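You operate a simulated robot arm through the tools that you are given. There is no shell and no other tool. Be economical: measure what you need, move in short steps, check, and stop when the job is done.

You run a simulated robot arm. Do the job below in one go: nothing can be reset, and whatever is moved stays where it is left.

JOB
Put things in order on the top of the sideboard. At the end: the black stopper stands where the white yoghurt tub stood; the white yoghurt tub from the top of the sideboard stands where the brown brush stood; the brown brush is on the green tea box (marked "MINT TEA"); the pink paper cup stands where the black stopper stood; whatever was shut is shut again. Leave all else as you found it, and nothing knocked over.
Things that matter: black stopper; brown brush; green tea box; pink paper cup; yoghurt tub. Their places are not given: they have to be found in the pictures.

The check looks at the end state, three seconds after you hand in, the way a careful person would. Anything else that was tipped, shoved, dropped, spilled or broken makes it a failure. A push-on lid holds only when it is set on centred and level and pressed home; a screw cap is set on level and turned clockwise until tight.

ROBOT AND FRAMES
A 7-joint arm with a two-finger parallel gripper, fixed in place. Base frame: the origin is at the foot of the arm, x ahead of it, y to its left, z up; the work surface is at about z = 0. Readings come in mm, degrees, newtons and seconds.
With the tool pointing down near the work surface it reaches from about 240 to 620 mm from the base axis. Its first joint turns from -66.0 to 66.0 degrees. Payload 2.6 kg.
Tool frame: the origin (TCP) lies between the finger pads and is the grasp point; the fingertips stand 30 mm ahead of it; z points along the fingers, y is the line along which they close. Largest opening 94 mm; finger width 28, thickness 10; the body of the gripper, 50 by 96 mm, starts 55 mm behind the TCP.
Orientation is that of the tool frame in the base frame, as a unit quaternion [w, x, y, z]. With the fingers straight down and closing along the base's y, the tool's x points along the base's -x, its y along +y and its z along -z.

CONTROLS
- The arm moves only by the tool apply_moves. Its arguments are lists of equal length, an entry for each row: "xyz": the shift along the tool's x, y, z in mm, a list of three; "dr": the turn, a rotation vector about the tool's x, y, z in degrees, a list of three; "grip": the finger opening in mm, from 0 to 94. In form: {"xyz": [[x, y, z], ...], "dr": [[wx, wy, wz], ...], "grip": [grip, ...]}. A call has 1 to 10 rows; each row is the pose to reach, as a shift and turn from the pose commanded when the call began, along the tool's axes at that moment. Rows are played at 5 a second. More than 50 mm and 8.6 degrees between two rows, or a gripper value outside its range, and nothing of the call is played. Where a pose cannot be reached the arm comes as near as it can. A force on the tool above 40 N (or 10 N above the force at the start of the call, whichever is more), or a blocked arm, ends the call early, and 0.2 s more pass. Each finger travels about 72 mm/s and halts on what it meets, pressing with about 22 N; the grip force reading is that of the motor and also rises with nothing between the fingers. The clock runs only during rows and for 0.2 s after the last one: add rows that repeat a pose to give the fingers time. The reply holds the time, the measured pose of the TCP, the force on the tool along the base axes, the opening and the grip force, in the units named above and with some noise, with the torque about the TCP (base axes, N m) and any sound that the robot's microphone picked up.
- Cameras (640 x 400 px; columns grow to the right, rows downward): "scene" is fixed at [31.9, 428.1, 571.4]; the picture's right is [-0.80, -0.60, 0.00], its down [-0.30, 0.41, -0.86] and it looks along [0.51, -0.69, -0.51] (base axes); focal length 327 px, centre (320, 200). "wrist" rides on the gripper at [76, 14, -103] in the tool frame; the picture's right is [-0.18, 0.98, 0.00], its down [-0.75, -0.14, -0.64] and it looks along [-0.63, -0.12, 0.77] (tool axes); focal length 243 px, centre (320, 200).
- capture(camera): a new picture of that camera. No time passes.
- pixel_to_xyz(camera, pixels): for up to 12 pixels [column, row] of the newest picture of that camera ("zoom" is the newest enlarged one), the place [x, y, z] in the base frame of the surface seen there, good to about 2 mm. No time passes.
- enlarge(camera, box): a new picture of the part [left, top, right, bottom] of that camera's present view, enlarged. No time passes.
- sign_off(): hands the job in; it is judged then, once.

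Go step by step. Measure first, check grasps and placings, and put right what went wrong. The budget is 80 turns and 46 pictures, counting those below and the enlarged ones. Unless the task says otherwise, let go and move clear before handing in, and close with one line.

The tools are called after "Call:" as name(argument=value, ...) on one line, values as JSON. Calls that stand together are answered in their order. apply_moves: Moves the arm, as the interface text tells. Its arguments: {"type":"object","properties":{"xyz":{"type":"array","items":{"type":"array","items":{"type":"number"}}},"dr":{"type":"array","items":{"type":"array","items":{"type":"number"}}},"grip":{"type":"array","items":{"type":"number"}}},"required":["xyz","dr","grip"]} The other tools are called the same way: capture (camera) takes a picture; pixel_to_xyz (camera, pixels) gives the place of the surface under pixels of a picture; enlarge (camera, box) takes an enlarged picture of a part of a camera's view; sign_off () hands the job in.

At the start:

```text
time: 0.0
ee_pos: [446.5, -64.9, 304.0]
tcp_rot: [0.0, 0.0, 1.0, 0.0]
ft_force: [-0.2, 1.0, 0.4]
moment: [-0.05, 0.03, 0.0]
gripper_width: 94.2
grasp_force: 0.1
```

scene: 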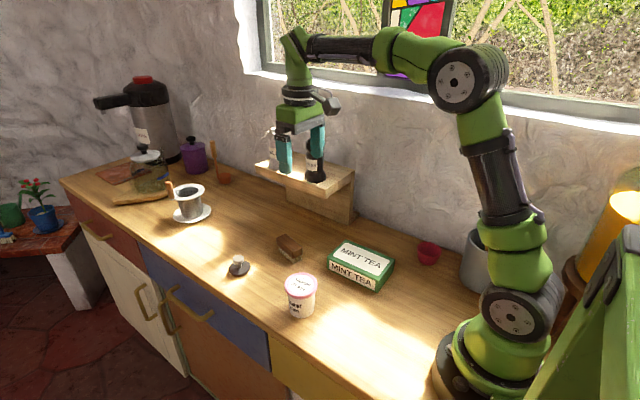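
wrist: 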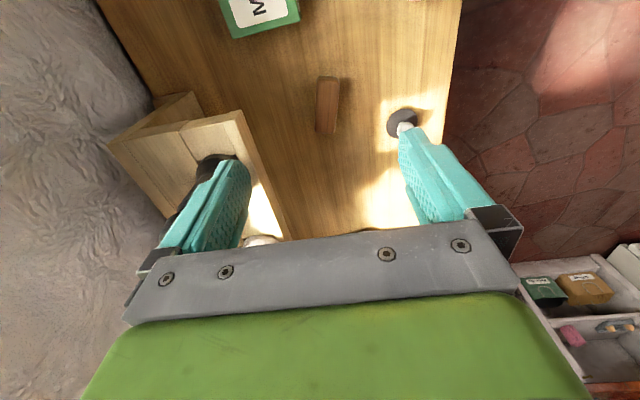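

The scene shows the tub near (300,295), stopper (238,265), brush (289,247), tea box (360,265) and a reddish cup at (428,252). I'll enlarge to check these.

Call:
enlarge(camera="scene", box=[210, 210, 450, 360])

Call:
enlarge(camera="scene", box=[60, 70, 360, 250])

```text
2.67 times, centred on (330, 285) of scene
```

zoom: 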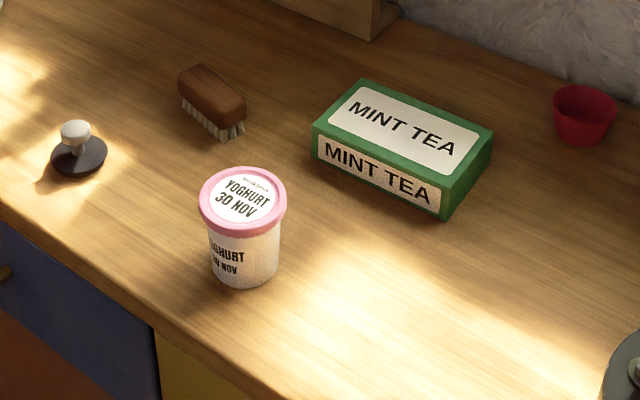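

```text
2.13 times, centred on (210, 160) of scene
```

zoom: 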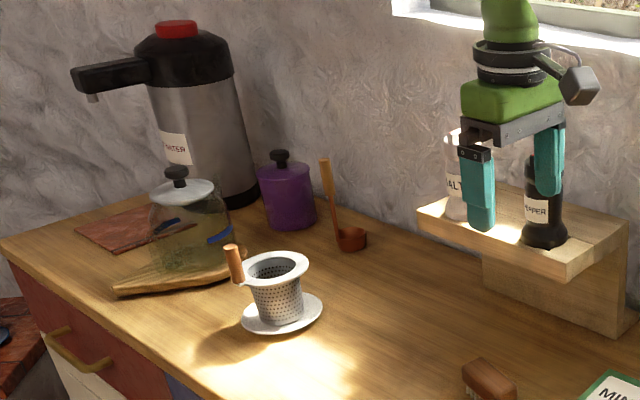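

The cup at (428,252) looks crimson, so I need to check colour and whether another pink cup exists; the wrist view shows something pink at (572,335).

Call:
enlarge(camera="scene", box=[400, 230, 464, 270])

Call:
enlarge(camera="wrist", box=[480, 220, 640, 400])

Call:
enlarge(camera="scene", box=[100, 130, 220, 230])

```text
10.00 times, centred on (432, 250) of scene
```

zoom: 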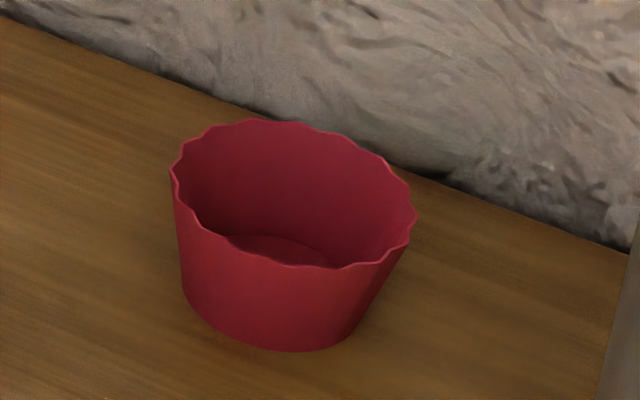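

```text
2.22 times, centred on (560, 310) of wrist
```

zoom: 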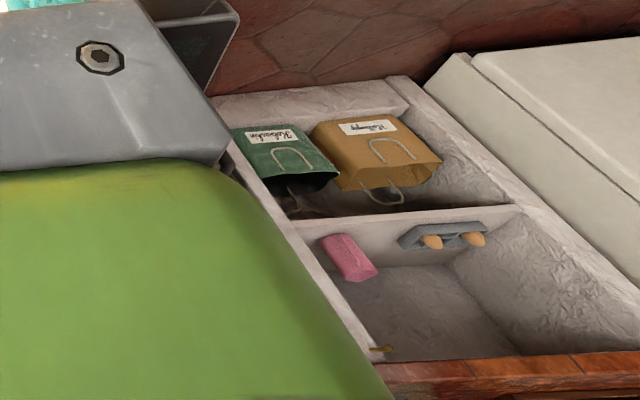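

```text
4.00 times, centred on (160, 180) of scene
```

zoom: 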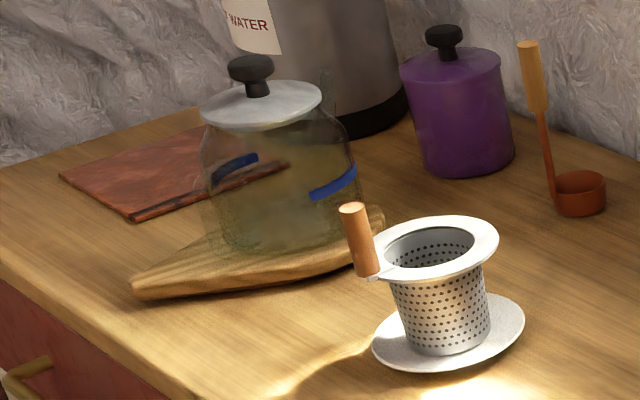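

The fluted cup at (428,252) is a crimson-pink paper baking cup; I'll measure everything relevant and look around for any other candidate.

Call:
pixel_to_xyz(camera="scene", pixels=[[238, 258], [238, 272], [230, 268], [249, 268], [301, 282], [301, 316], [280, 238], [299, 249], [428, 245], [428, 264], [418, 247], [440, 254]])

Call:
pixel_to_xyz(camera="wrist", pixels=[[319, 78], [338, 78], [317, 131], [336, 133], [402, 126], [388, 122], [417, 122], [403, 110], [403, 132], [230, 36], [298, 20], [285, 0]])

Call:
pixel_to_xyz(camera="scene", pixels=[[345, 240], [394, 259], [378, 290], [328, 270], [285, 285], [317, 285], [301, 274], [301, 298], [470, 270], [345, 215], [295, 258], [280, 245]])

```text
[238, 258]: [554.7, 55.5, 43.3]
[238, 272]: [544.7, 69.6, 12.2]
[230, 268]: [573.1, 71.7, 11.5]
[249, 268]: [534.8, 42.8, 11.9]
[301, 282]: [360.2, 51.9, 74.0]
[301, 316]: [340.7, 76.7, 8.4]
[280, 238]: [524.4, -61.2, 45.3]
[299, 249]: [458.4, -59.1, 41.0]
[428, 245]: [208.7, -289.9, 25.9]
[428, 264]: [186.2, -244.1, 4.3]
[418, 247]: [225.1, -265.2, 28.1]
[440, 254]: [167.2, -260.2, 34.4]
```

```text
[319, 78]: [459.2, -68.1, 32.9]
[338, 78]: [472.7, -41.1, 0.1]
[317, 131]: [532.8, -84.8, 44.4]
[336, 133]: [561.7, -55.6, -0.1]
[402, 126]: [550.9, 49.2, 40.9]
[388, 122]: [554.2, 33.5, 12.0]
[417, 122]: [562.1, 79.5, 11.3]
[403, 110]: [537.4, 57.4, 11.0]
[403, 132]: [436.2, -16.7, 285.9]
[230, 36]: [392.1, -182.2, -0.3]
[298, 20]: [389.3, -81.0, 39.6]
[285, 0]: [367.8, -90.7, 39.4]
```

```text
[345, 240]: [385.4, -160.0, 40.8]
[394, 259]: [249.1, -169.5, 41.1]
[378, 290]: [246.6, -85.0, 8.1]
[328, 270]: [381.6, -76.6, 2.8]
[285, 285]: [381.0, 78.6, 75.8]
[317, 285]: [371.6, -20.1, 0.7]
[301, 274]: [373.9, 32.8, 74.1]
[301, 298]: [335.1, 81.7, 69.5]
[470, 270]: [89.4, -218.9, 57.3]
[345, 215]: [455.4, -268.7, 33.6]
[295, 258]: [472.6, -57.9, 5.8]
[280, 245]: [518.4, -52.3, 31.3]
```

Brush top is near z 45, the box top near z 41, and the cup is at about (195,-265). I'll zoom on the brush and stopper in the wrist view and measure the shelf.

Call:
enlarge(camera="wrist", box=[270, 50, 430, 150])

Call:
pixel_to_xyz(camera="scene", pixels=[[257, 163], [324, 193], [353, 170], [325, 190], [327, 210], [352, 212], [290, 180], [240, 181], [230, 150], [195, 215]])

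```text
4.00 times, centred on (350, 100) of wrist
```

zoom: 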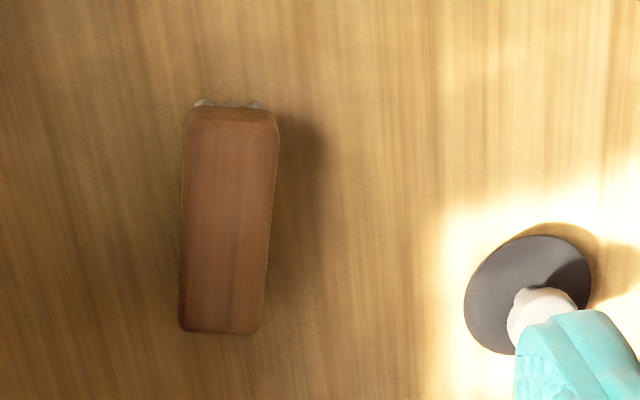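

```text
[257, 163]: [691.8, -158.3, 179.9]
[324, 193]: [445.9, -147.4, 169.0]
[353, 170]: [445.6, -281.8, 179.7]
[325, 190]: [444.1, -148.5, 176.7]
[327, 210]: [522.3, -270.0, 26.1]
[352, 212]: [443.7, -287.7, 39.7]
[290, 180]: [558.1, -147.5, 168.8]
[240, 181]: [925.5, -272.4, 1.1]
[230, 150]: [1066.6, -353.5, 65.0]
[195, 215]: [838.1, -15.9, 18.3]
```

Now precise brush corner and stopper points from the zoom, to get centre and yaw.

Call:
pixel_to_xyz(camera="zoom", pixels=[[192, 125], [274, 125], [182, 322], [260, 326], [232, 125], [221, 325], [186, 220], [267, 220], [227, 222], [535, 300], [470, 300], [540, 238]])

```text
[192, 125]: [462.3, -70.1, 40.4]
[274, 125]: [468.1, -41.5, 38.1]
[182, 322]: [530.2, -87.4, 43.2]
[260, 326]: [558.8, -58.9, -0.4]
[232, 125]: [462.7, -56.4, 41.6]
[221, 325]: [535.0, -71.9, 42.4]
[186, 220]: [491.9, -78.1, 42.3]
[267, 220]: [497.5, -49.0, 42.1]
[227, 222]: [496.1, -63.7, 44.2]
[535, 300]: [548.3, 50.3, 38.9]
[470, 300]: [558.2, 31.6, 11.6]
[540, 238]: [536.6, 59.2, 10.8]
```

The brush is centred at about (497.5,-64), its long axis turned -12° and its width about 30 mm. I'll move above it and turn the tool 12°.

Call:
apply_moves(xyz=[[-13, 0, 40], [-26, 0, 80], [-39, 0.5, 120], [-51, 0.9, 160], [-51, 0.9, 194], [-51, 0.9, 194]], dr=[[0, 0, 4], [0, 0, 8], [0, 0, 12], [0, 0, 12], [0, 0, 12], [0, 0, 12]], grip=[80, 70, 60, 60, 60, 60])

Call:
capture(camera="wrist")

```text
time: 1.4
ee_pos: [497.7, -64.4, 111.1]
tcp_rot: [0.002, 0.105, 0.994, 0.0]
ft_force: [0.3, -0.2, -0.5]
moment: [0.01, 0.01, 0.0]
gripper_width: 60.1
grasp_force: 0.1
```

```text
37 pictures are left
```

wrist: 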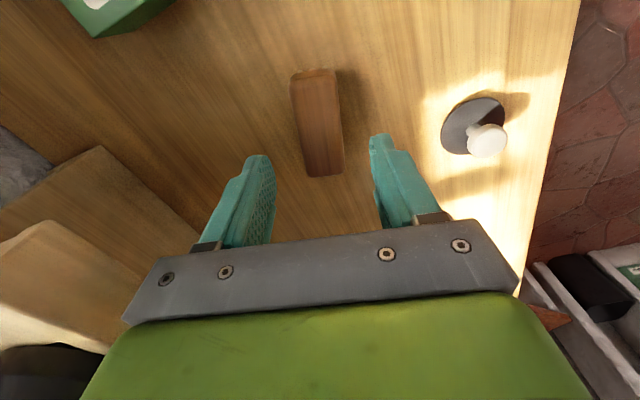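

The tool is aligned with the brush; descend to z≈35 and close.

Call:
apply_moves(xyz=[[0, 0, 40], [0, 0, 76], [0, 0, 76], [0, 0, 76], [0, 0, 76], [0, 0, 76]], dr=[[0, 0, 0], [0, 0, 0], [0, 0, 0], [0, 0, 0], [0, 0, 0], [0, 0, 0]], grip=[60, 60, 60, 24, 24, 24])

Call:
capture(camera="wrist")

```text
time: 2.8
ee_pos: [499.0, -64.4, 36.1]
tcp_rot: [0.0, 0.105, 0.995, -0.001]
ft_force: [-0.7, 0.0, 0.4]
moment: [0.0, 0.02, 0.0]
gripper_width: 38.0
grasp_force: 22.7
```

```text
36 pictures are left
```

wrist: 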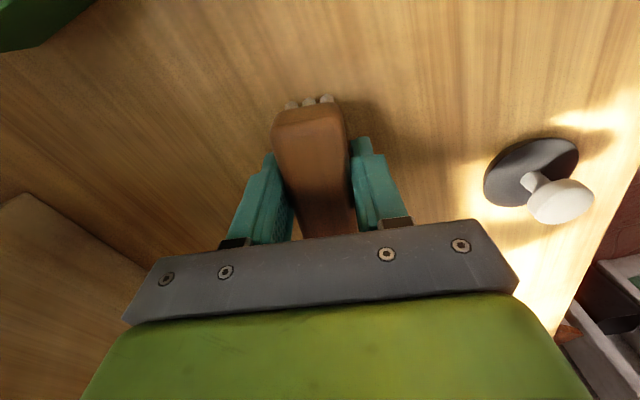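

Gripped at 38 mm width. Lift 90 mm and carry over the tea box centre (316,-122), turning back to square.

Call:
apply_moves(xyz=[[0, 0, -45], [0, 0, -90], [33, -19, -90], [66, -38, -90], [99, -57, -90], [132, -76, -90], [166, -94.6, -90], [166, -94.6, -90]], dr=[[0, 0, 0], [0, 0, 0], [0, 0, -4], [0, 0, -8], [0, 0, -12], [0, 0, -12], [0, 0, -12], [0, 0, -12]], grip=[24, 24, 24, 24, 24, 24, 24, 24])

Call:
capture(camera="scene")

Call:
capture(camera="wrist")

```text
time: 4.6
ee_pos: [315.2, -123.9, 124.9]
tcp_rot: [0.0, 0.001, 1.0, 0.0]
ft_force: [-0.4, -0.3, -1.0]
moment: [0.01, 0.01, 0.0]
gripper_width: 37.8
grasp_force: 21.5
```

```text
35 pictures are left
```

scene: 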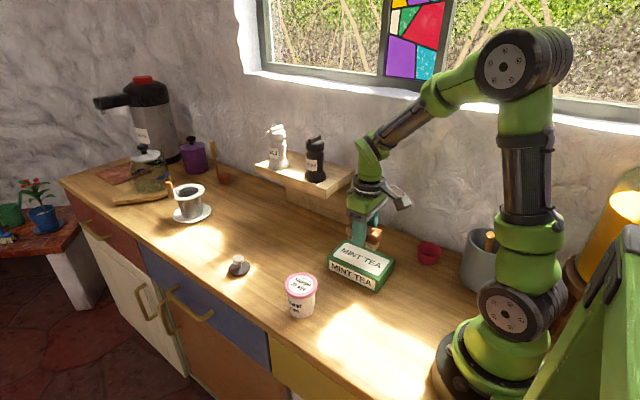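

```text
34 pictures are left
```

wrist: 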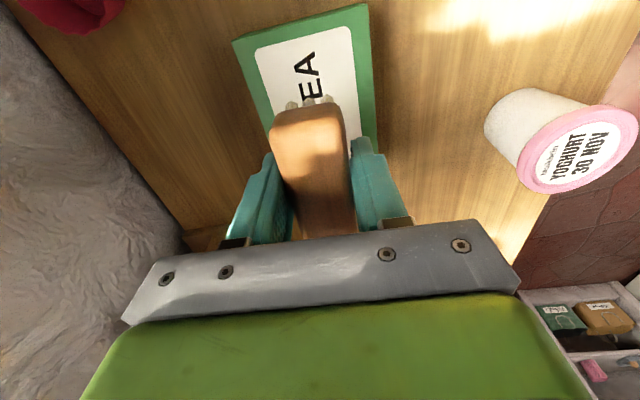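

The brush hangs over the box; I'll verify the box edges from the unobstructed wrist view before lowering.

Call:
pixel_to_xyz(camera="wrist", pixels=[[236, 44], [364, 8], [374, 100], [262, 120], [310, 108], [310, 150], [519, 183], [636, 120], [580, 145], [490, 130], [60, 20], [122, 5]])

Call:
pixel_to_xyz(camera="scene", pixels=[[345, 241], [393, 260], [378, 279], [328, 257], [490, 238], [287, 285], [315, 285], [301, 275], [301, 298], [289, 310], [311, 310], [301, 317]])

```text
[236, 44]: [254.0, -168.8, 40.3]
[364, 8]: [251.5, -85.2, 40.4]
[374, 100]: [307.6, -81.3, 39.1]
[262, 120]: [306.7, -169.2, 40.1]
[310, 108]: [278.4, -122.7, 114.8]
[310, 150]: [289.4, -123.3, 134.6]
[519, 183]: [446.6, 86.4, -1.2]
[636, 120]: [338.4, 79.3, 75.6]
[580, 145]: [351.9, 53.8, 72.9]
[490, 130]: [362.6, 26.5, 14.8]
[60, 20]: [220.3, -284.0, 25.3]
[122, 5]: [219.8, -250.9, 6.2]
```

```text
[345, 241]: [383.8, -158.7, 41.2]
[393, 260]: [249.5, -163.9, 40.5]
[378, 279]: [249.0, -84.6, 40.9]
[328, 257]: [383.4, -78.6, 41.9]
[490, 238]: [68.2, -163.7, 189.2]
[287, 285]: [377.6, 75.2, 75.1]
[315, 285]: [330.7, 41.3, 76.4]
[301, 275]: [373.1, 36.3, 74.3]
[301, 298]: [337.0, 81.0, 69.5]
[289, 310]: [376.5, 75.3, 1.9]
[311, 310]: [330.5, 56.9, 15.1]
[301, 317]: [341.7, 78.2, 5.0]
```

Box spans x 247–385, y -166 to -80, so the brush is centred. Lower to z≈78, then release.

Call:
apply_moves(xyz=[[0, 1, 25], [0, 1, 40], [0, 1, 47], [0, 1, 47]], dr=[[0, 0, 0], [0, 0, 0], [0, 0, 0], [0, 0, 0]], grip=[24, 24, 24, 24])

```text
time: 5.6
ee_pos: [315.5, -121.0, 76.9]
tcp_rot: [0.001, 0.0, 1.0, 0.0]
ft_force: [0.6, -0.3, -0.8]
moment: [-0.01, 0.04, 0.01]
gripper_width: 37.8
grasp_force: 21.9
```

It is at or within a millimetre of the box top; release slightly and retreat up.

Call:
apply_moves(xyz=[[0, 0, 0.5], [0, 0, 0.5], [0, 0, 0.5], [0, 0, -40], [0, 0, -80], [0, 0, -120]], dr=[[0, 0, 0], [0, 0, 0], [0, 0, 0], [0, 0, 0], [0, 0, 0], [0, 0, 0]], grip=[45, 60, 60, 60, 70, 90])

Call:
capture(camera="wrist")

Call:
enlarge(camera="scene", box=[250, 200, 450, 325])

```text
time: 7.0
ee_pos: [316.3, -121.8, 197.7]
tcp_rot: [0.001, 0.0, 1.0, 0.0]
ft_force: [0.3, -0.3, 0.3]
moment: [0.01, 0.0, 0.05]
gripper_width: 89.9
grasp_force: 0.0
```

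```text
33 pictures are left
```

wrist: 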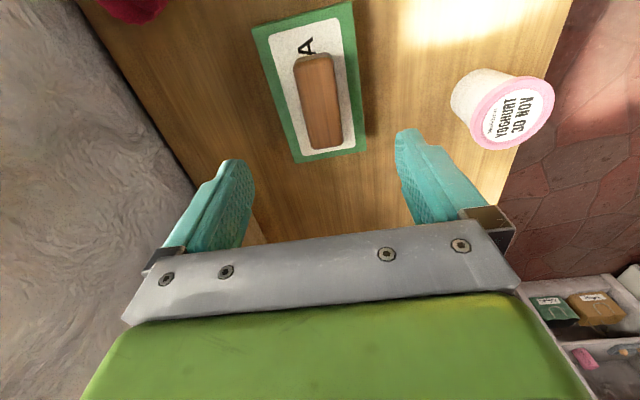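

```text
3.20 times, centred on (350, 262) of scene
```

zoom: 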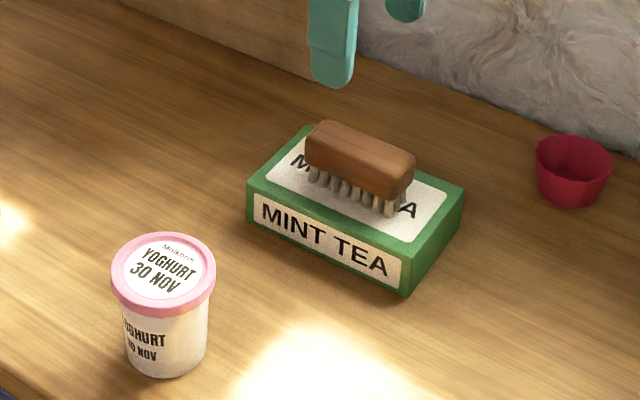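

Brush is upright on the box. Now measure the tub lid and base carefully.

Call:
pixel_to_xyz(camera="zoom", pixels=[[114, 268], [213, 262], [163, 235], [163, 300], [163, 265], [127, 245], [200, 285], [128, 290], [125, 350], [207, 345], [165, 374], [165, 340]])

Call:
pixel_to_xyz(camera="wrist", pixels=[[515, 80], [515, 145], [475, 118], [550, 105], [512, 113], [455, 105], [490, 72], [535, 82]])

```text
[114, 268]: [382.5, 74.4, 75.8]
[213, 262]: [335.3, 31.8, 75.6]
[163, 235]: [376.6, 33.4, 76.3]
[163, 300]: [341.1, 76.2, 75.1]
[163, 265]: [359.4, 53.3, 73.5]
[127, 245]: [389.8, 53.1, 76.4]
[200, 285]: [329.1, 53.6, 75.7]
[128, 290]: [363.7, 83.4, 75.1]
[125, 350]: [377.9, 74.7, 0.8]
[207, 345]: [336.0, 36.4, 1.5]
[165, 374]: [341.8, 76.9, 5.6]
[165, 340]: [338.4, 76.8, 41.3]
```

```text
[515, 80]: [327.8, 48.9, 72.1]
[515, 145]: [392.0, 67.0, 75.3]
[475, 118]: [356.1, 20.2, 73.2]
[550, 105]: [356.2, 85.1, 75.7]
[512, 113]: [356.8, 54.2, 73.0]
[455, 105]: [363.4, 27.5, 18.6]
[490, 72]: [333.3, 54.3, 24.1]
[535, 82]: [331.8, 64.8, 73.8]
```

The tub is at about (359,54), its lid 65 mm wide and overhanging a ~54 mm body, so a vertical grasp would squeeze the lid. I'll grip the body below the lid with the tool tilted ~50° coming from +y, and first swing over there while yawing.

Call:
apply_moves(xyz=[[-4, 25, -10], [-8, 50, -20], [-12, 75, -32], [-16, 100, -32], [-20, 125, -32], [-24, 150, -32], [-28, 175, -32], [-33, 200, -32], [-38, 225, -32], [-43, 252, -32]], dr=[[0, 0, -8], [0, 0, -16], [0, 0, -24], [0, 0, -32], [0, 0, -40], [0, 0, -48], [0, 0, -56], [0, 0, -64], [0, 0, -72], [0, 0, -80]], grip=[90, 90, 90, 90, 90, 90, 90, 90, 92, 92])

```text
time: 9.2
ee_pos: [359.0, 131.1, 229.1]
tcp_rot: [0.0, -0.644, 0.765, 0.0]
ft_force: [-0.5, -0.3, 0.5]
moment: [0.03, -0.03, 0.03]
gripper_width: 92.5
grasp_force: 0.1
```

Tool x now points nearly along -y. Now tilt +50° about tool y in place.

Call:
apply_moves(xyz=[[0, 0, 0], [0, 0, 0], [0, 0, 0], [0, 0, 0], [0, 0, 0], [0, 0, 0], [0, 0, 0], [0, 0, 0]], dr=[[0, 8, 0], [0, 16, 0], [0, 24, 0], [0, 32, 0], [0, 40, 0], [0, 45, 0], [0, 50, 0], [0, 50, 0]], grip=[94, 94, 94, 94, 94, 94, 94, 94])

Call:
capture(camera="wrist")

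Call:
capture(camera="scene")

```text
time: 11.0
ee_pos: [361.3, 131.2, 230.7]
tcp_rot: [-0.324, -0.582, 0.695, -0.272]
ft_force: [0.4, 0.0, -0.4]
moment: [-0.01, 0.01, 0.04]
gripper_width: 94.1
grasp_force: 0.1
```

```text
31 pictures are left
```

wrist: 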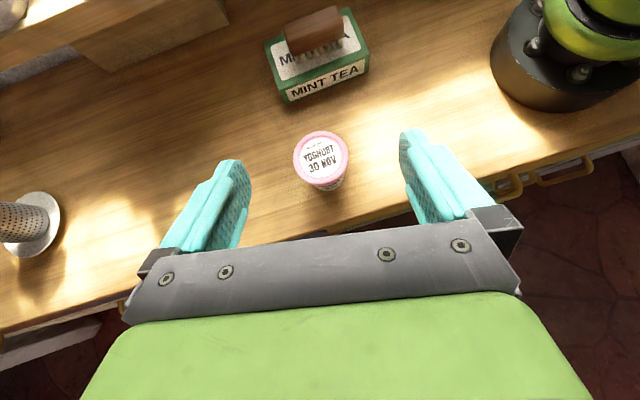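

```text
30 pictures are left
```

scene: 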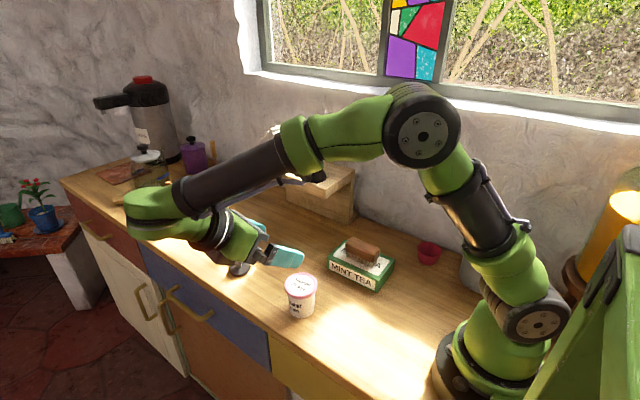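

Reachable. Move down to a pre-grasp 90 mm back along the tool axis and check.

Call:
apply_moves(xyz=[[-27, -3, 22], [-54, -6, 44], [-81, -8, 66], [-107, -10.9, 87.5], [-107, -10.9, 87.5]], dr=[[0, 0, 0], [0, 0, 0], [0, 0, 0], [0, 0, 0], [0, 0, 0]], grip=[94, 94, 94, 94, 94])

Call:
capture(camera="wrist")

```text
time: 12.2
ee_pos: [370.4, 133.4, 90.8]
tcp_rot: [-0.323, -0.582, 0.695, -0.272]
ft_force: [-0.4, -0.1, 0.2]
moment: [0.0, -0.01, -0.01]
gripper_width: 94.0
grasp_force: 0.0
```

```text
29 pictures are left
```

wrist: 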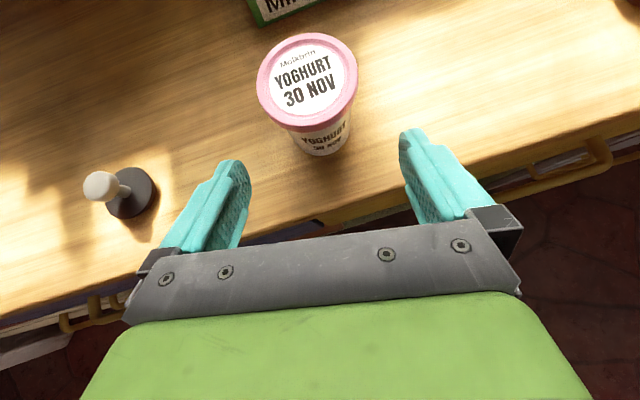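

Fingers straddle the tub. Advance 90 mm along the tool axis.

Call:
apply_moves(xyz=[[0, 0, 30], [0, 0, 60], [0, 0, 89], [0, 0, 89]], dr=[[0, 0, 0], [0, 0, 0], [0, 0, 0], [0, 0, 0]], grip=[94, 94, 94, 94])

Call:
enlarge(camera="scene", box=[220, 220, 380, 345])

Call:
capture(camera="wrist")

```text
time: 13.2
ee_pos: [357.9, 63.5, 34.1]
tcp_rot: [-0.323, -0.583, 0.695, -0.272]
ft_force: [1.0, -0.7, 0.9]
moment: [-0.01, -0.01, 0.0]
gripper_width: 93.7
grasp_force: 0.0
```

```text
3.20 times, centred on (300, 282) of scene
```

zoom: 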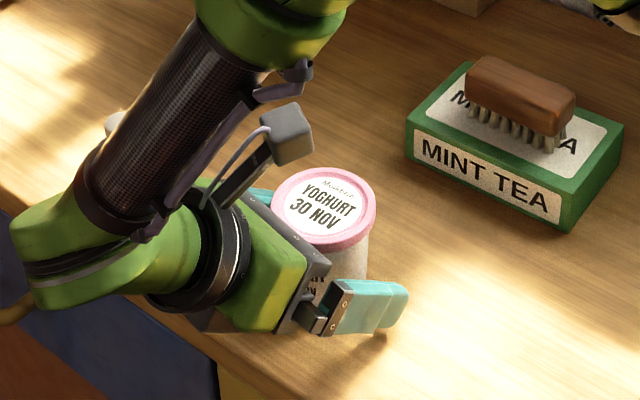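

```text
27 pictures are left
```

wrist: 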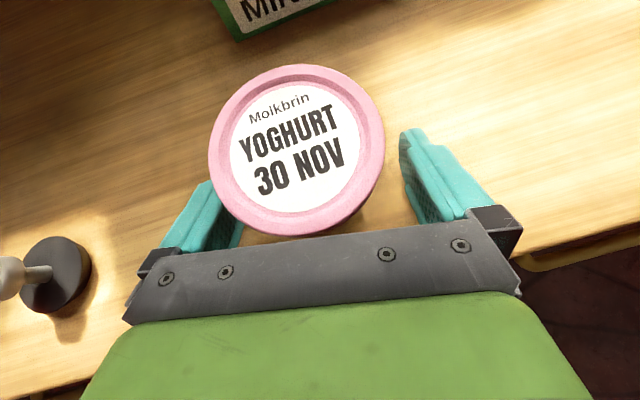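

The tub looks a bit left of the finger midline; measure the lid edge now to correct.

Call:
pixel_to_xyz(camera="wrist", pixels=[[215, 145], [380, 145], [303, 70], [292, 228], [297, 150], [250, 85], [345, 212]])

```text
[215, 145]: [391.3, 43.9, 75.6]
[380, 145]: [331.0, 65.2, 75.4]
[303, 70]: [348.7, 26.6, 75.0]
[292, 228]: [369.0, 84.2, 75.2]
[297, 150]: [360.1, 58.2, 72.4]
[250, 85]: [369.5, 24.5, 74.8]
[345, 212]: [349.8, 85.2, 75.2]
```

Lid centre is at (360,55), about 3.5 mm to tool -y. Shift, then close on the body.

Call:
apply_moves(xyz=[[0, -3.5, 0], [0, -3.5, 0], [0, -3.5, 0], [0, -3.5, 0], [0, -3.5, 0], [0, -3.5, 0]], dr=[[0, 0, 0], [0, 0, 0], [0, 0, 0], [0, 0, 0], [0, 0, 0], [0, 0, 0]], grip=[90, 80, 70, 60, 46, 46])

Call:
enlarge(camera="scene", box=[220, 220, 380, 345])

```text
time: 14.6
ee_pos: [362.3, 62.1, 34.7]
tcp_rot: [-0.323, -0.582, 0.695, -0.272]
ft_force: [0.1, -0.2, 0.3]
moment: [-0.04, 0.0, -0.02]
gripper_width: 61.9
grasp_force: 22.3
```

```text
3.20 times, centred on (300, 282) of scene
```

zoom: 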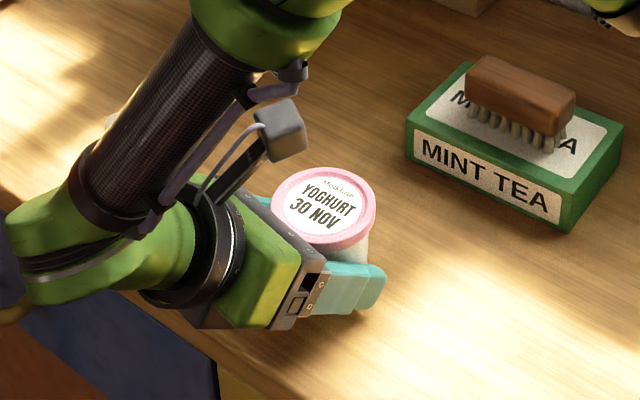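

Gripped at 62 mm with the finger below the lid. Lift 60 mm straight up and check the tub and lid.

Call:
apply_moves(xyz=[[15.3, 0, -12.9], [30.6, 0, -25.7], [46, 0, -38.6], [46, 0, -38.6]], dr=[[0, 0, 0], [0, 0, 0], [0, 0, 0], [0, 0, 0]], grip=[46, 46, 46, 46])

Call:
enlarge(camera="scene", box=[220, 200, 380, 325])

```text
time: 15.6
ee_pos: [362.2, 64.6, 93.7]
tcp_rot: [-0.323, -0.582, 0.694, -0.272]
ft_force: [-0.8, -0.7, -1.9]
moment: [0.01, 0.01, -0.03]
gripper_width: 61.7
grasp_force: 21.9
```

```text
3.20 times, centred on (300, 262) of scene
```

zoom: 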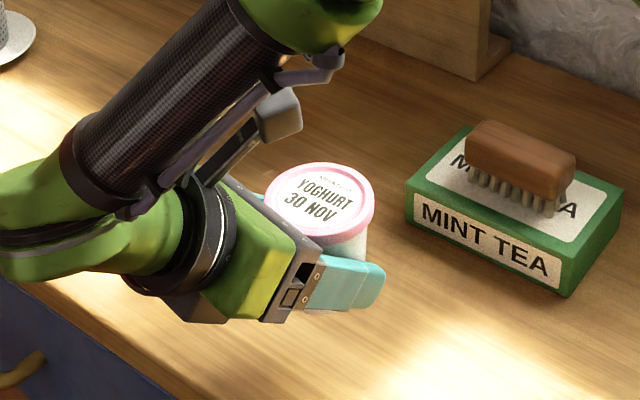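

Lifted, lid level. Carry to above the brush's old spot (498,-64).

Call:
apply_moves(xyz=[[12, -31.3, 14.3], [24, -62.6, 28.7], [36, -93.8, 43], [48, -125.1, 57.4], [60.1, -156.4, 71.7], [60.1, -156.4, 71.7]], dr=[[0, 0, 0], [0, 0, 0], [0, 0, 0], [0, 0, 0], [0, 0, 0], [0, 0, 0]], grip=[46, 46, 46, 46, 46, 46])

Call:
capture(camera="wrist")

Call:
capture(camera="scene")

```text
time: 17.0
ee_pos: [498.5, -56.7, 96.7]
tcp_rot: [-0.323, -0.582, 0.695, -0.271]
ft_force: [0.6, 0.1, -2.6]
moment: [0.0, -0.02, 0.01]
gripper_width: 62.0
grasp_force: 22.1
```

```text
24 pictures are left
```

wrist: 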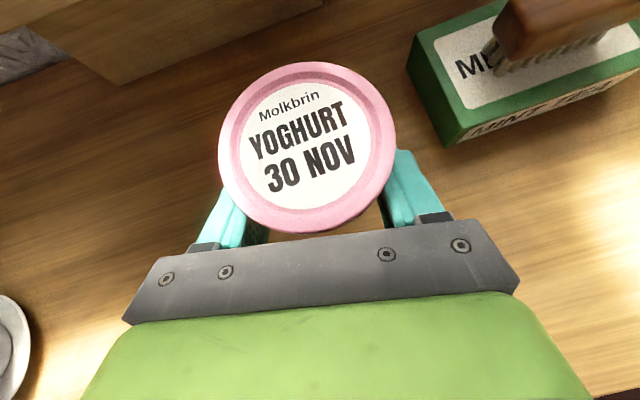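

```text
23 pictures are left
```

scene: 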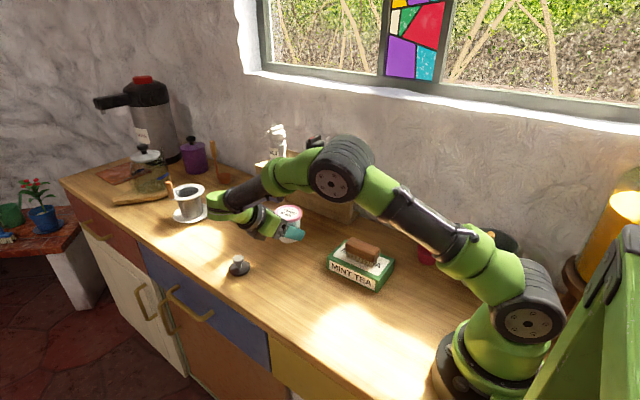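

Check lid centre, and clearances of the elbow from the pepper mill/shelf and wrist from saucer.

Call:
pixel_to_xyz(camera="wrist", pixels=[[224, 147], [393, 140], [307, 67], [305, 229], [345, 215], [262, 80]])

Call:
pixel_to_xyz(camera="scene", pixels=[[335, 180], [325, 150], [312, 165], [222, 205], [240, 215], [205, 212], [240, 187], [316, 140], [290, 208], [275, 155]])

```text
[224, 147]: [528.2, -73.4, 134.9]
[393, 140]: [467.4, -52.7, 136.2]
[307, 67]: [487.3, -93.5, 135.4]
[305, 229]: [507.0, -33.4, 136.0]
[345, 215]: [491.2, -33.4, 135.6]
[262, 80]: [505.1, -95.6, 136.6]
```

```text
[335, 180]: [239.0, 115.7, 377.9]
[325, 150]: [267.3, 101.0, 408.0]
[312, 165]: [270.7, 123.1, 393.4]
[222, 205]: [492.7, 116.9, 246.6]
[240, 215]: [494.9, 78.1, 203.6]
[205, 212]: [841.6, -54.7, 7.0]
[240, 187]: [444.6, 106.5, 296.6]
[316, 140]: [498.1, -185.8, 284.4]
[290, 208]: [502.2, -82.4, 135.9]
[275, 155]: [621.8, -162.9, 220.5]
```

Lid centre is (497.7,-63.7), everything is clear. Lower 60 mm.

Call:
apply_moves(xyz=[[-20, 0, 16.8], [-38, 0, 31.9], [-45.6, 0, 38.2], [-45.6, 0, 38.2]], dr=[[0, 0, 0], [0, 0, 0], [0, 0, 0], [0, 0, 0]], grip=[46, 46, 46, 46])

```text
time: 18.0
ee_pos: [499.6, -57.3, 34.7]
tcp_rot: [-0.323, -0.581, 0.695, -0.272]
ft_force: [-0.6, 0.1, -1.1]
moment: [-0.02, -0.06, 0.01]
gripper_width: 61.7
grasp_force: 21.5
```

At grasp height again; open and back off along the tool axis 90 mm, then lift.

Call:
apply_moves(xyz=[[0, 0, 0], [0, 0, 0], [0, 0, 0], [0, 0, -40], [0, 0, -80], [0, 0, -120]], dr=[[0, 0, 0], [0, 0, 0], [0, 0, 0], [0, 0, 0], [0, 0, 0], [0, 0, 0]], grip=[75, 94, 94, 94, 94, 94])

Call:
capture(camera="wrist")

```text
time: 19.4
ee_pos: [517.1, 33.4, 113.9]
tcp_rot: [-0.324, -0.582, 0.694, -0.272]
ft_force: [-0.4, -0.3, -0.7]
moment: [0.0, 0.01, 0.0]
gripper_width: 94.2
grasp_force: 0.0
```

```text
22 pictures are left
```

wrist: 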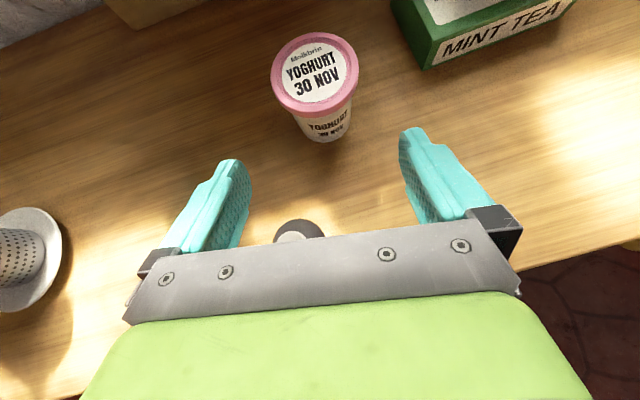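

Tub stands upright. Rise 120 mm and untilt to vertical.

Call:
apply_moves(xyz=[[13, 0, -11], [26, 0, -22], [39, 0, -33], [52, 0, -44], [66, 0, -55], [79, 0, -66], [92, 0, -77], [92, 0, -77]], dr=[[0, -7.2, 0], [0, -14.4, 0], [0, -21.6, 0], [0, -28.8, 0], [0, -36, 0], [0, -43.2, 0], [0, -50, 0], [0, -50, 0]], grip=[94, 80, 70, 60, 50, 50, 50, 50])

Call:
capture(camera="scene")

Call:
capture(camera="wrist")

```text
time: 21.2
ee_pos: [515.8, 34.0, 232.7]
tcp_rot: [0.001, -0.642, 0.767, 0.0]
ft_force: [-0.2, 0.3, 0.1]
moment: [-0.01, 0.04, 0.0]
gripper_width: 49.9
grasp_force: 0.0
```

```text
21 pictures are left
```

scene: 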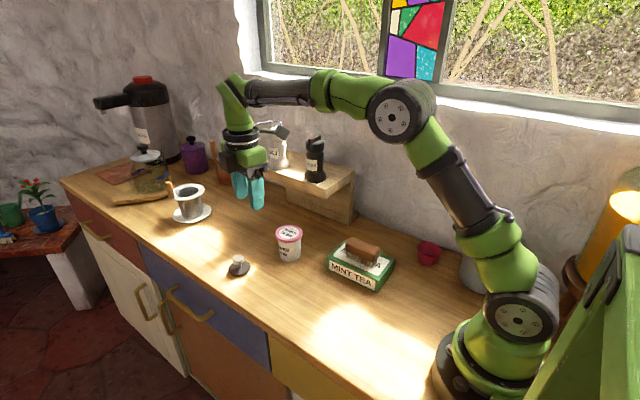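

```text
20 pictures are left
```

wrist: 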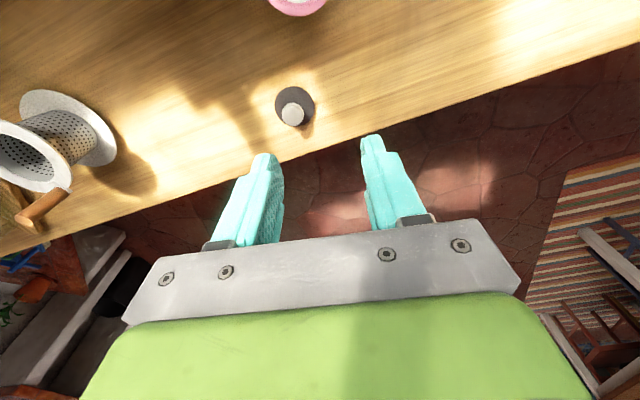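

The cup at (428,252) looks different from before; zoom in to check it.

Call:
enlarge(camera="scene", box=[400, 230, 464, 270])

Call:
pixel_to_xyz(camera="wrist", pixels=[[292, 112], [284, 116], [300, 118], [294, 104], [294, 87], [277, 108], [314, 103], [305, 127], [300, 92], [283, 96]])

Call:
pixel_to_xyz(camera="scene", pixels=[[232, 259], [243, 259], [238, 256], [238, 263], [229, 268], [249, 268], [238, 274], [427, 245], [420, 247], [438, 250]])

```text
10.00 times, centred on (432, 250) of scene
```

zoom: 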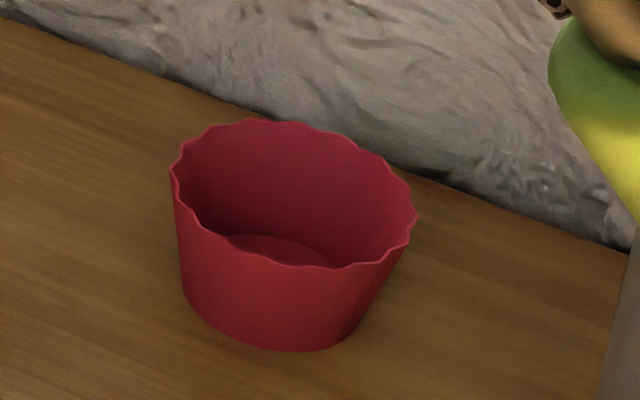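

```text
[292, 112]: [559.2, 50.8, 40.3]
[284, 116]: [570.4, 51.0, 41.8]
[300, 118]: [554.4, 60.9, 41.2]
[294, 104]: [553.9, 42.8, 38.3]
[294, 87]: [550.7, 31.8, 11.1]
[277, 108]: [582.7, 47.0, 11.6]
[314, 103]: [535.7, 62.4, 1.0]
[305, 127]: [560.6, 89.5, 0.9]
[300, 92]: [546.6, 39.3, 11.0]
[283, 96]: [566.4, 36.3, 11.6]
```

```text
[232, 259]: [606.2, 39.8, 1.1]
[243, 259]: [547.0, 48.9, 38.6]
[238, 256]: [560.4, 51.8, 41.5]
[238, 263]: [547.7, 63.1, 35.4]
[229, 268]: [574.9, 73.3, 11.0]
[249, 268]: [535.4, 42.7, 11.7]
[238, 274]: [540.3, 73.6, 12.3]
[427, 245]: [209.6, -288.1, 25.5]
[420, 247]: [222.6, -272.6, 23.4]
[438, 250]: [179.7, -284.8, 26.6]
```

Cup is unchanged. Zoom on the stopper for precise knob/base position.

Call:
enlarge(camera="scene", box=[214, 247, 262, 283])

```text
11.11 times, centred on (238, 265) of scene
```

zoom: 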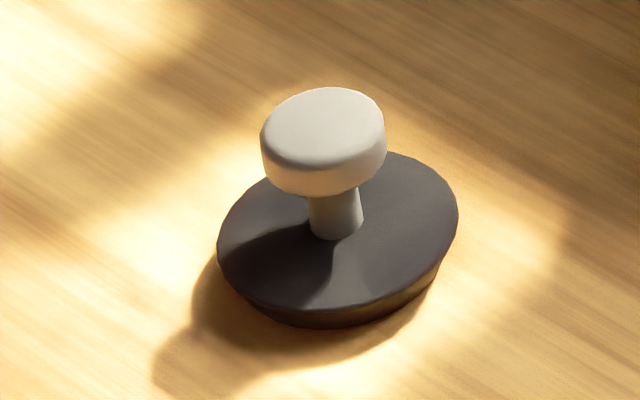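

Call:
pixel_to_xyz(camera="zoom", pixels=[[266, 128], [380, 125], [330, 92], [310, 162], [324, 125], [285, 103], [370, 148], [222, 248], [454, 215], [410, 162], [280, 298], [335, 232]])

```text
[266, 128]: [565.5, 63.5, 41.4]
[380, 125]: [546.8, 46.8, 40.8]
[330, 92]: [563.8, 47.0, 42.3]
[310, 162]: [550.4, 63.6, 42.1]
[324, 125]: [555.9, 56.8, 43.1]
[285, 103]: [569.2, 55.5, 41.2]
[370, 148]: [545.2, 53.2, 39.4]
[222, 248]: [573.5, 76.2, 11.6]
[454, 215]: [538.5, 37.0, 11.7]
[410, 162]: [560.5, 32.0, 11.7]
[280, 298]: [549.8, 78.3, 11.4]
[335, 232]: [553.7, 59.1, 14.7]
```

Stopper axis is about (556.5,55.5), knob z 32–43. Move above it at z≈110.

Call:
apply_moves(xyz=[[-10, -12, 41], [-20, -24, 82], [-28.1, -36.2, 122.7], [-28.1, -36.2, 122.7], [-28.1, -36.2, 122.7]], dr=[[0, 0, 0], [0, 0, 0], [0, 0, 0], [0, 0, 0], [0, 0, 0]], grip=[50, 50, 50, 50, 50])

Call:
capture(camera="wrist")

```text
time: 22.4
ee_pos: [558.1, 56.2, 109.8]
tcp_rot: [0.0, -0.643, 0.766, 0.0]
ft_force: [-0.2, -0.4, 0.1]
moment: [0.02, 0.02, 0.01]
gripper_width: 50.0
grasp_force: 0.1
```

```text
17 pictures are left
```

wrist: 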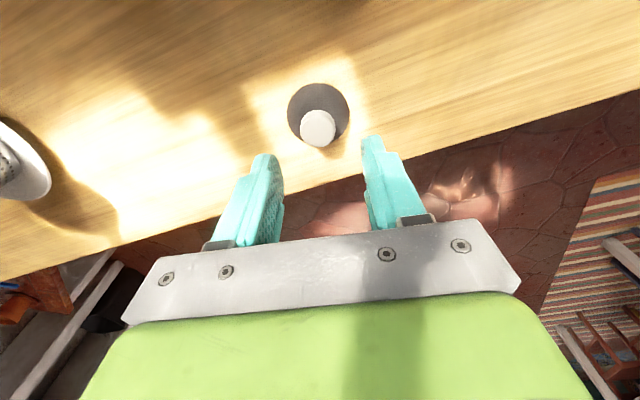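

Knob lies between the fingers. Descend to z≈47 and close.

Call:
apply_moves(xyz=[[0, 1.3, 35], [0, 1.3, 62.5], [0, 1.3, 62.5], [0, 1.3, 62.5], [0, 1.3, 62.5], [0, 1.3, 62.5]], dr=[[0, 0, 0], [0, 0, 0], [0, 0, 0], [0, 0, 0], [0, 0, 0], [0, 0, 0]], grip=[50, 50, 50, 35, 16, 16])

```text
time: 23.8
ee_pos: [554.6, 56.0, 48.3]
tcp_rot: [0.001, -0.642, 0.766, 0.0]
ft_force: [0.6, -0.1, -0.1]
moment: [-0.01, -0.02, -0.01]
gripper_width: 25.2
grasp_force: 21.4
```

Knob held (25 mm). Lift 60 mm, carry to the tub's old spot (359.7,54.8).

Call:
apply_moves(xyz=[[0, 0, -30], [0, 0, -60], [6.8, 38.7, -60], [13.6, 77.4, -60], [20.5, 116.1, -60], [27.3, 154.8, -60], [34.1, 193.5, -60], [34.1, 193.5, -60]], dr=[[0, 0, 0], [0, 0, 0], [0, 0, 0], [0, 0, 0], [0, 0, 0], [0, 0, 0], [0, 0, 0], [0, 0, 0]], grip=[16, 16, 16, 16, 16, 16, 16, 16])

Call:
enlarge(camera="scene", box=[210, 210, 370, 335])

```text
time: 25.6
ee_pos: [359.3, 57.6, 106.6]
tcp_rot: [0.001, -0.643, 0.766, -0.001]
ft_force: [-0.4, 0.6, -1.0]
moment: [0.01, -0.03, -0.01]
gripper_width: 24.8
grasp_force: 21.5
```

```text
3.20 times, centred on (290, 272) of scene
```

zoom: 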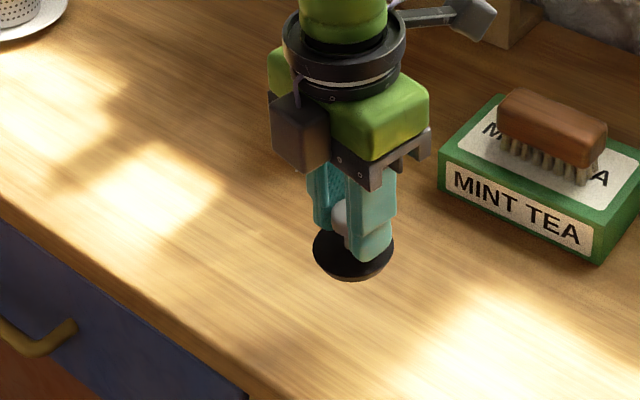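

Stopper held level. Lower 59.5 mm with a small y correction.

Call:
apply_moves(xyz=[[1.5, 0, 30], [1.5, 0, 52], [1.5, 0, 59.3], [1.5, 0, 59.3]], dr=[[0, 0, 0], [0, 0, 0], [0, 0, 0], [0, 0, 0]], grip=[16, 16, 16, 16])

Call:
enlarge(camera="scene", box=[260, 250, 340, 312])

```text
time: 26.6
ee_pos: [357.9, 56.0, 48.8]
tcp_rot: [0.001, -0.643, 0.766, 0.0]
ft_force: [0.3, 0.2, -0.8]
moment: [-0.04, -0.03, -0.01]
gripper_width: 24.9
grasp_force: 22.6
```

```text
6.45 times, centred on (300, 281) of scene
```

zoom: 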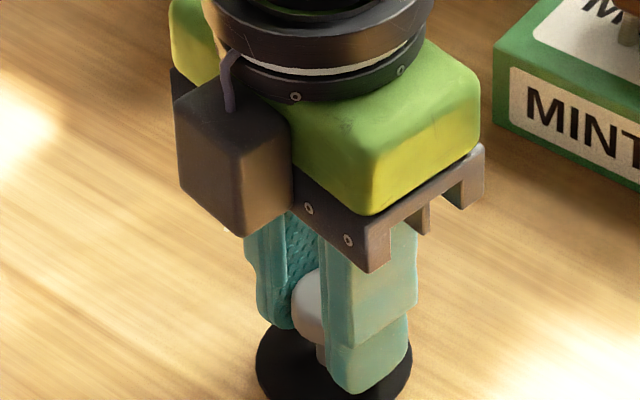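

Near the surface; touch down another 0.7 mm, release and rise.

Call:
apply_moves(xyz=[[0, 0, 0.7], [0, 0, 0.7], [0, 0, 0.7], [0, 0, -40], [0, 0, -85], [0, 0, -130], [0, 0, -160]], dr=[[0, 0, 0], [0, 0, 0], [0, 0, 0], [0, 0, 0], [0, 0, 0], [0, 0, 0], [0, 0, 0]], grip=[30, 45, 45, 45, 60, 80, 90])

Call:
enlarge(camera="scene", box=[230, 210, 390, 335])

```text
time: 28.2
ee_pos: [358.1, 54.9, 207.8]
tcp_rot: [0.0, -0.643, 0.766, 0.0]
ft_force: [-0.1, -0.2, 0.4]
moment: [0.01, 0.04, 0.04]
gripper_width: 90.2
grasp_force: 0.1
```

```text
3.20 times, centred on (310, 272) of scene
```

zoom: 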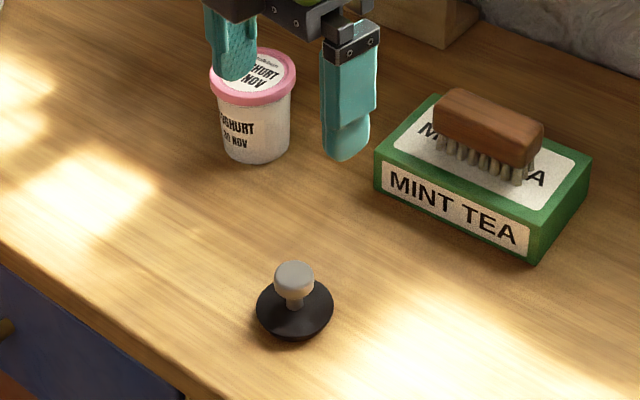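

Stopper stands well. Now swing toward the cup while rotating the tool back the other way (target: closing along x, camera away from the wall).

Call:
apply_moves(xyz=[[0, 0, -30], [0, 0, -60], [15, 7.5, -60], [30, 15, -60], [45, 22.5, -60], [60, 30, -60], [75, 37.5, -60], [90, 45, -60], [106, 52.5, -60], [122, 60.1, -60]], dr=[[0, 0, 8.5], [0, 0, 17], [0, 0, 25.5], [0, 0, 34], [0, 0, 42.5], [0, 0, 51], [0, 0, 59.5], [0, 0, 68], [0, 0, 76.5], [0, 0, 85]], grip=[94, 94, 94, 94, 94, 94, 94, 94, 94, 94])

```text
time: 30.4
ee_pos: [278.4, -54.8, 268.2]
tcp_rot: [0.002, 0.045, 0.999, 0.0]
ft_force: [0.2, -0.6, -0.2]
moment: [0.02, 0.01, 0.01]
gripper_width: 93.9
grasp_force: 0.1
```

Continue: move to (195,-215) at the same height and turn another 85°.

Call:
apply_moves(xyz=[[6.8, -16.7, 0], [13.7, -33.4, 0], [20.5, -50, 0], [27.3, -66.8, 0], [34.1, -83.5, 0], [41, -100, 0], [47.8, -116.8, 0], [54.6, -133.5, 0], [61.5, -150, 0], [68.3, -166.9, 0]], dr=[[0, 0, 8.5], [0, 0, 17], [0, 0, 25.5], [0, 0, 34], [0, 0, 42.5], [0, 0, 51], [0, 0, 59.5], [0, 0, 68], [0, 0, 76.5], [0, 0, 85]], grip=[94, 94, 94, 94, 94, 94, 94, 94, 94, 94])

Call:
capture(camera="wrist")

Call:
capture(camera="scene")

```text
time: 32.6
ee_pos: [195.9, -214.8, 266.5]
tcp_rot: [0.001, 0.708, 0.706, 0.0]
ft_force: [0.2, 0.7, 0.2]
moment: [0.0, 0.01, 0.0]
gripper_width: 94.0
grasp_force: 0.0
```

```text
13 pictures are left
```

wrist: 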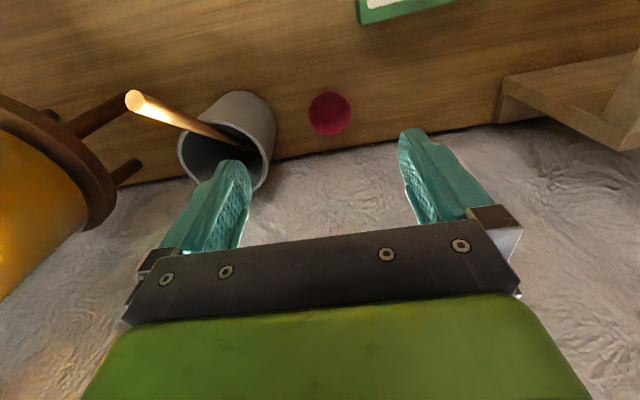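

```text
12 pictures are left
```

scene: 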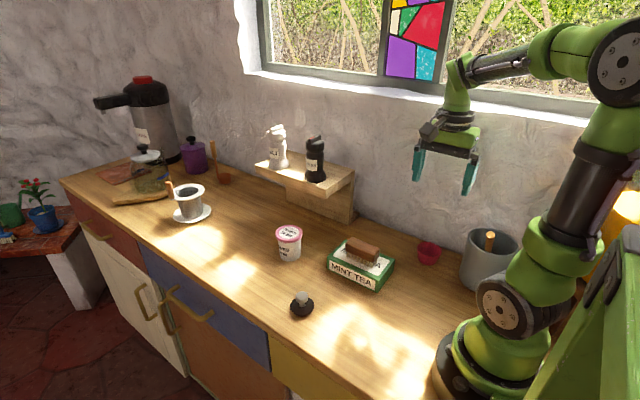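

Cup seen at wrist (330,112), next to the pot with a wooden handle leaning out at (135,100). Measure all these and the wall.

Call:
pixel_to_xyz(camera="wrist", pixels=[[310, 112], [350, 112], [330, 94], [330, 132], [330, 115], [276, 120], [135, 100], [262, 185], [335, 160], [185, 140], [240, 94], [215, 130]])

Call:
enlarge(camera="wrist", box=[230, 70, 390, 170])

```text
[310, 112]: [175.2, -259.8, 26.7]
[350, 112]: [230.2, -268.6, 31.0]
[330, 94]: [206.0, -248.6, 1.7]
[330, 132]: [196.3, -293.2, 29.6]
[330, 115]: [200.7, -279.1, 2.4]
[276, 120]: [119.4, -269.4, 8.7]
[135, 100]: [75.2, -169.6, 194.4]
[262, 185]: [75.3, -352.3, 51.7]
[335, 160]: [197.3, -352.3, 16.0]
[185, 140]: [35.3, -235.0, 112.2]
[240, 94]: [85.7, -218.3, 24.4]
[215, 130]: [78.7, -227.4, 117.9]
```

```text
4.00 times, centred on (310, 120) of wrist
```

zoom: 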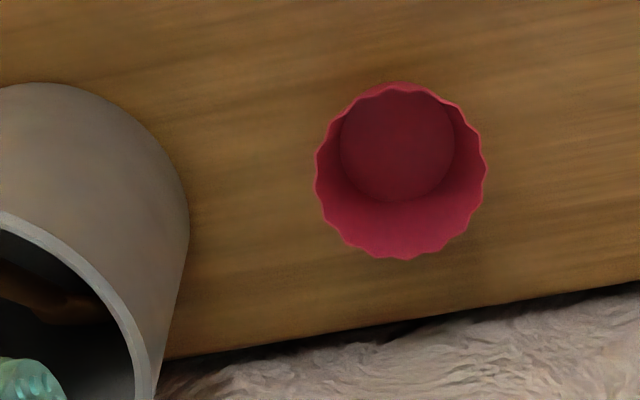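

Wall is at y≈-352, so there's room; pot edge is at x≈120. Measure the cup rim precisely in the zoom.

Call:
pixel_to_xyz(camera="zoom", pixels=[[319, 178], [483, 170], [402, 256], [345, 235], [465, 232], [400, 150], [345, 150], [452, 150], [390, 95], [400, 199], [180, 215], [163, 330]])

```text
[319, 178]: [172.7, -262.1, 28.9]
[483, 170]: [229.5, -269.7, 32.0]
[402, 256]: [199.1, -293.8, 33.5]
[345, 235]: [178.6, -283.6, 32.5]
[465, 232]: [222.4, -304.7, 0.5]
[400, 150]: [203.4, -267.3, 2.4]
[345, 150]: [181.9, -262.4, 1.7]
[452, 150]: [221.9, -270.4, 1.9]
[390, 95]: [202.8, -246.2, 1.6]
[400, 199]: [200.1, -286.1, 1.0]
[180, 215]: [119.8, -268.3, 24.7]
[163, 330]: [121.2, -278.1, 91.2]
```

Cup centre is (201.5,-265.5), rim ⌀≈58, height 33. Move above it to z≈110 with 80 mm opening.

Call:
apply_moves(xyz=[[-20, 2, 20], [-40, 4, 45], [-50.7, 5.6, 85], [-50.7, 5.6, 125], [-50.7, 5.6, 156], [-50.7, 5.6, 156]], dr=[[0, 0, 0], [0, 0, 0], [0, 0, 0], [0, 0, 0], [0, 0, 0], [0, 0, 0]], grip=[90, 84, 80, 80, 80, 80])

Call:
capture(camera="wrist")

```text
time: 34.0
ee_pos: [201.0, -265.7, 111.7]
tcp_rot: [0.001, 0.707, 0.707, 0.001]
ft_force: [0.7, 0.8, 0.1]
moment: [0.0, 0.0, -0.01]
gripper_width: 80.0
grasp_force: 0.1
```

```text
10 pictures are left
```

wrist: 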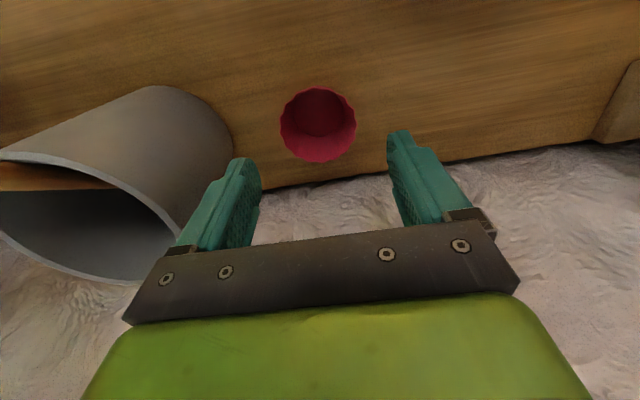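

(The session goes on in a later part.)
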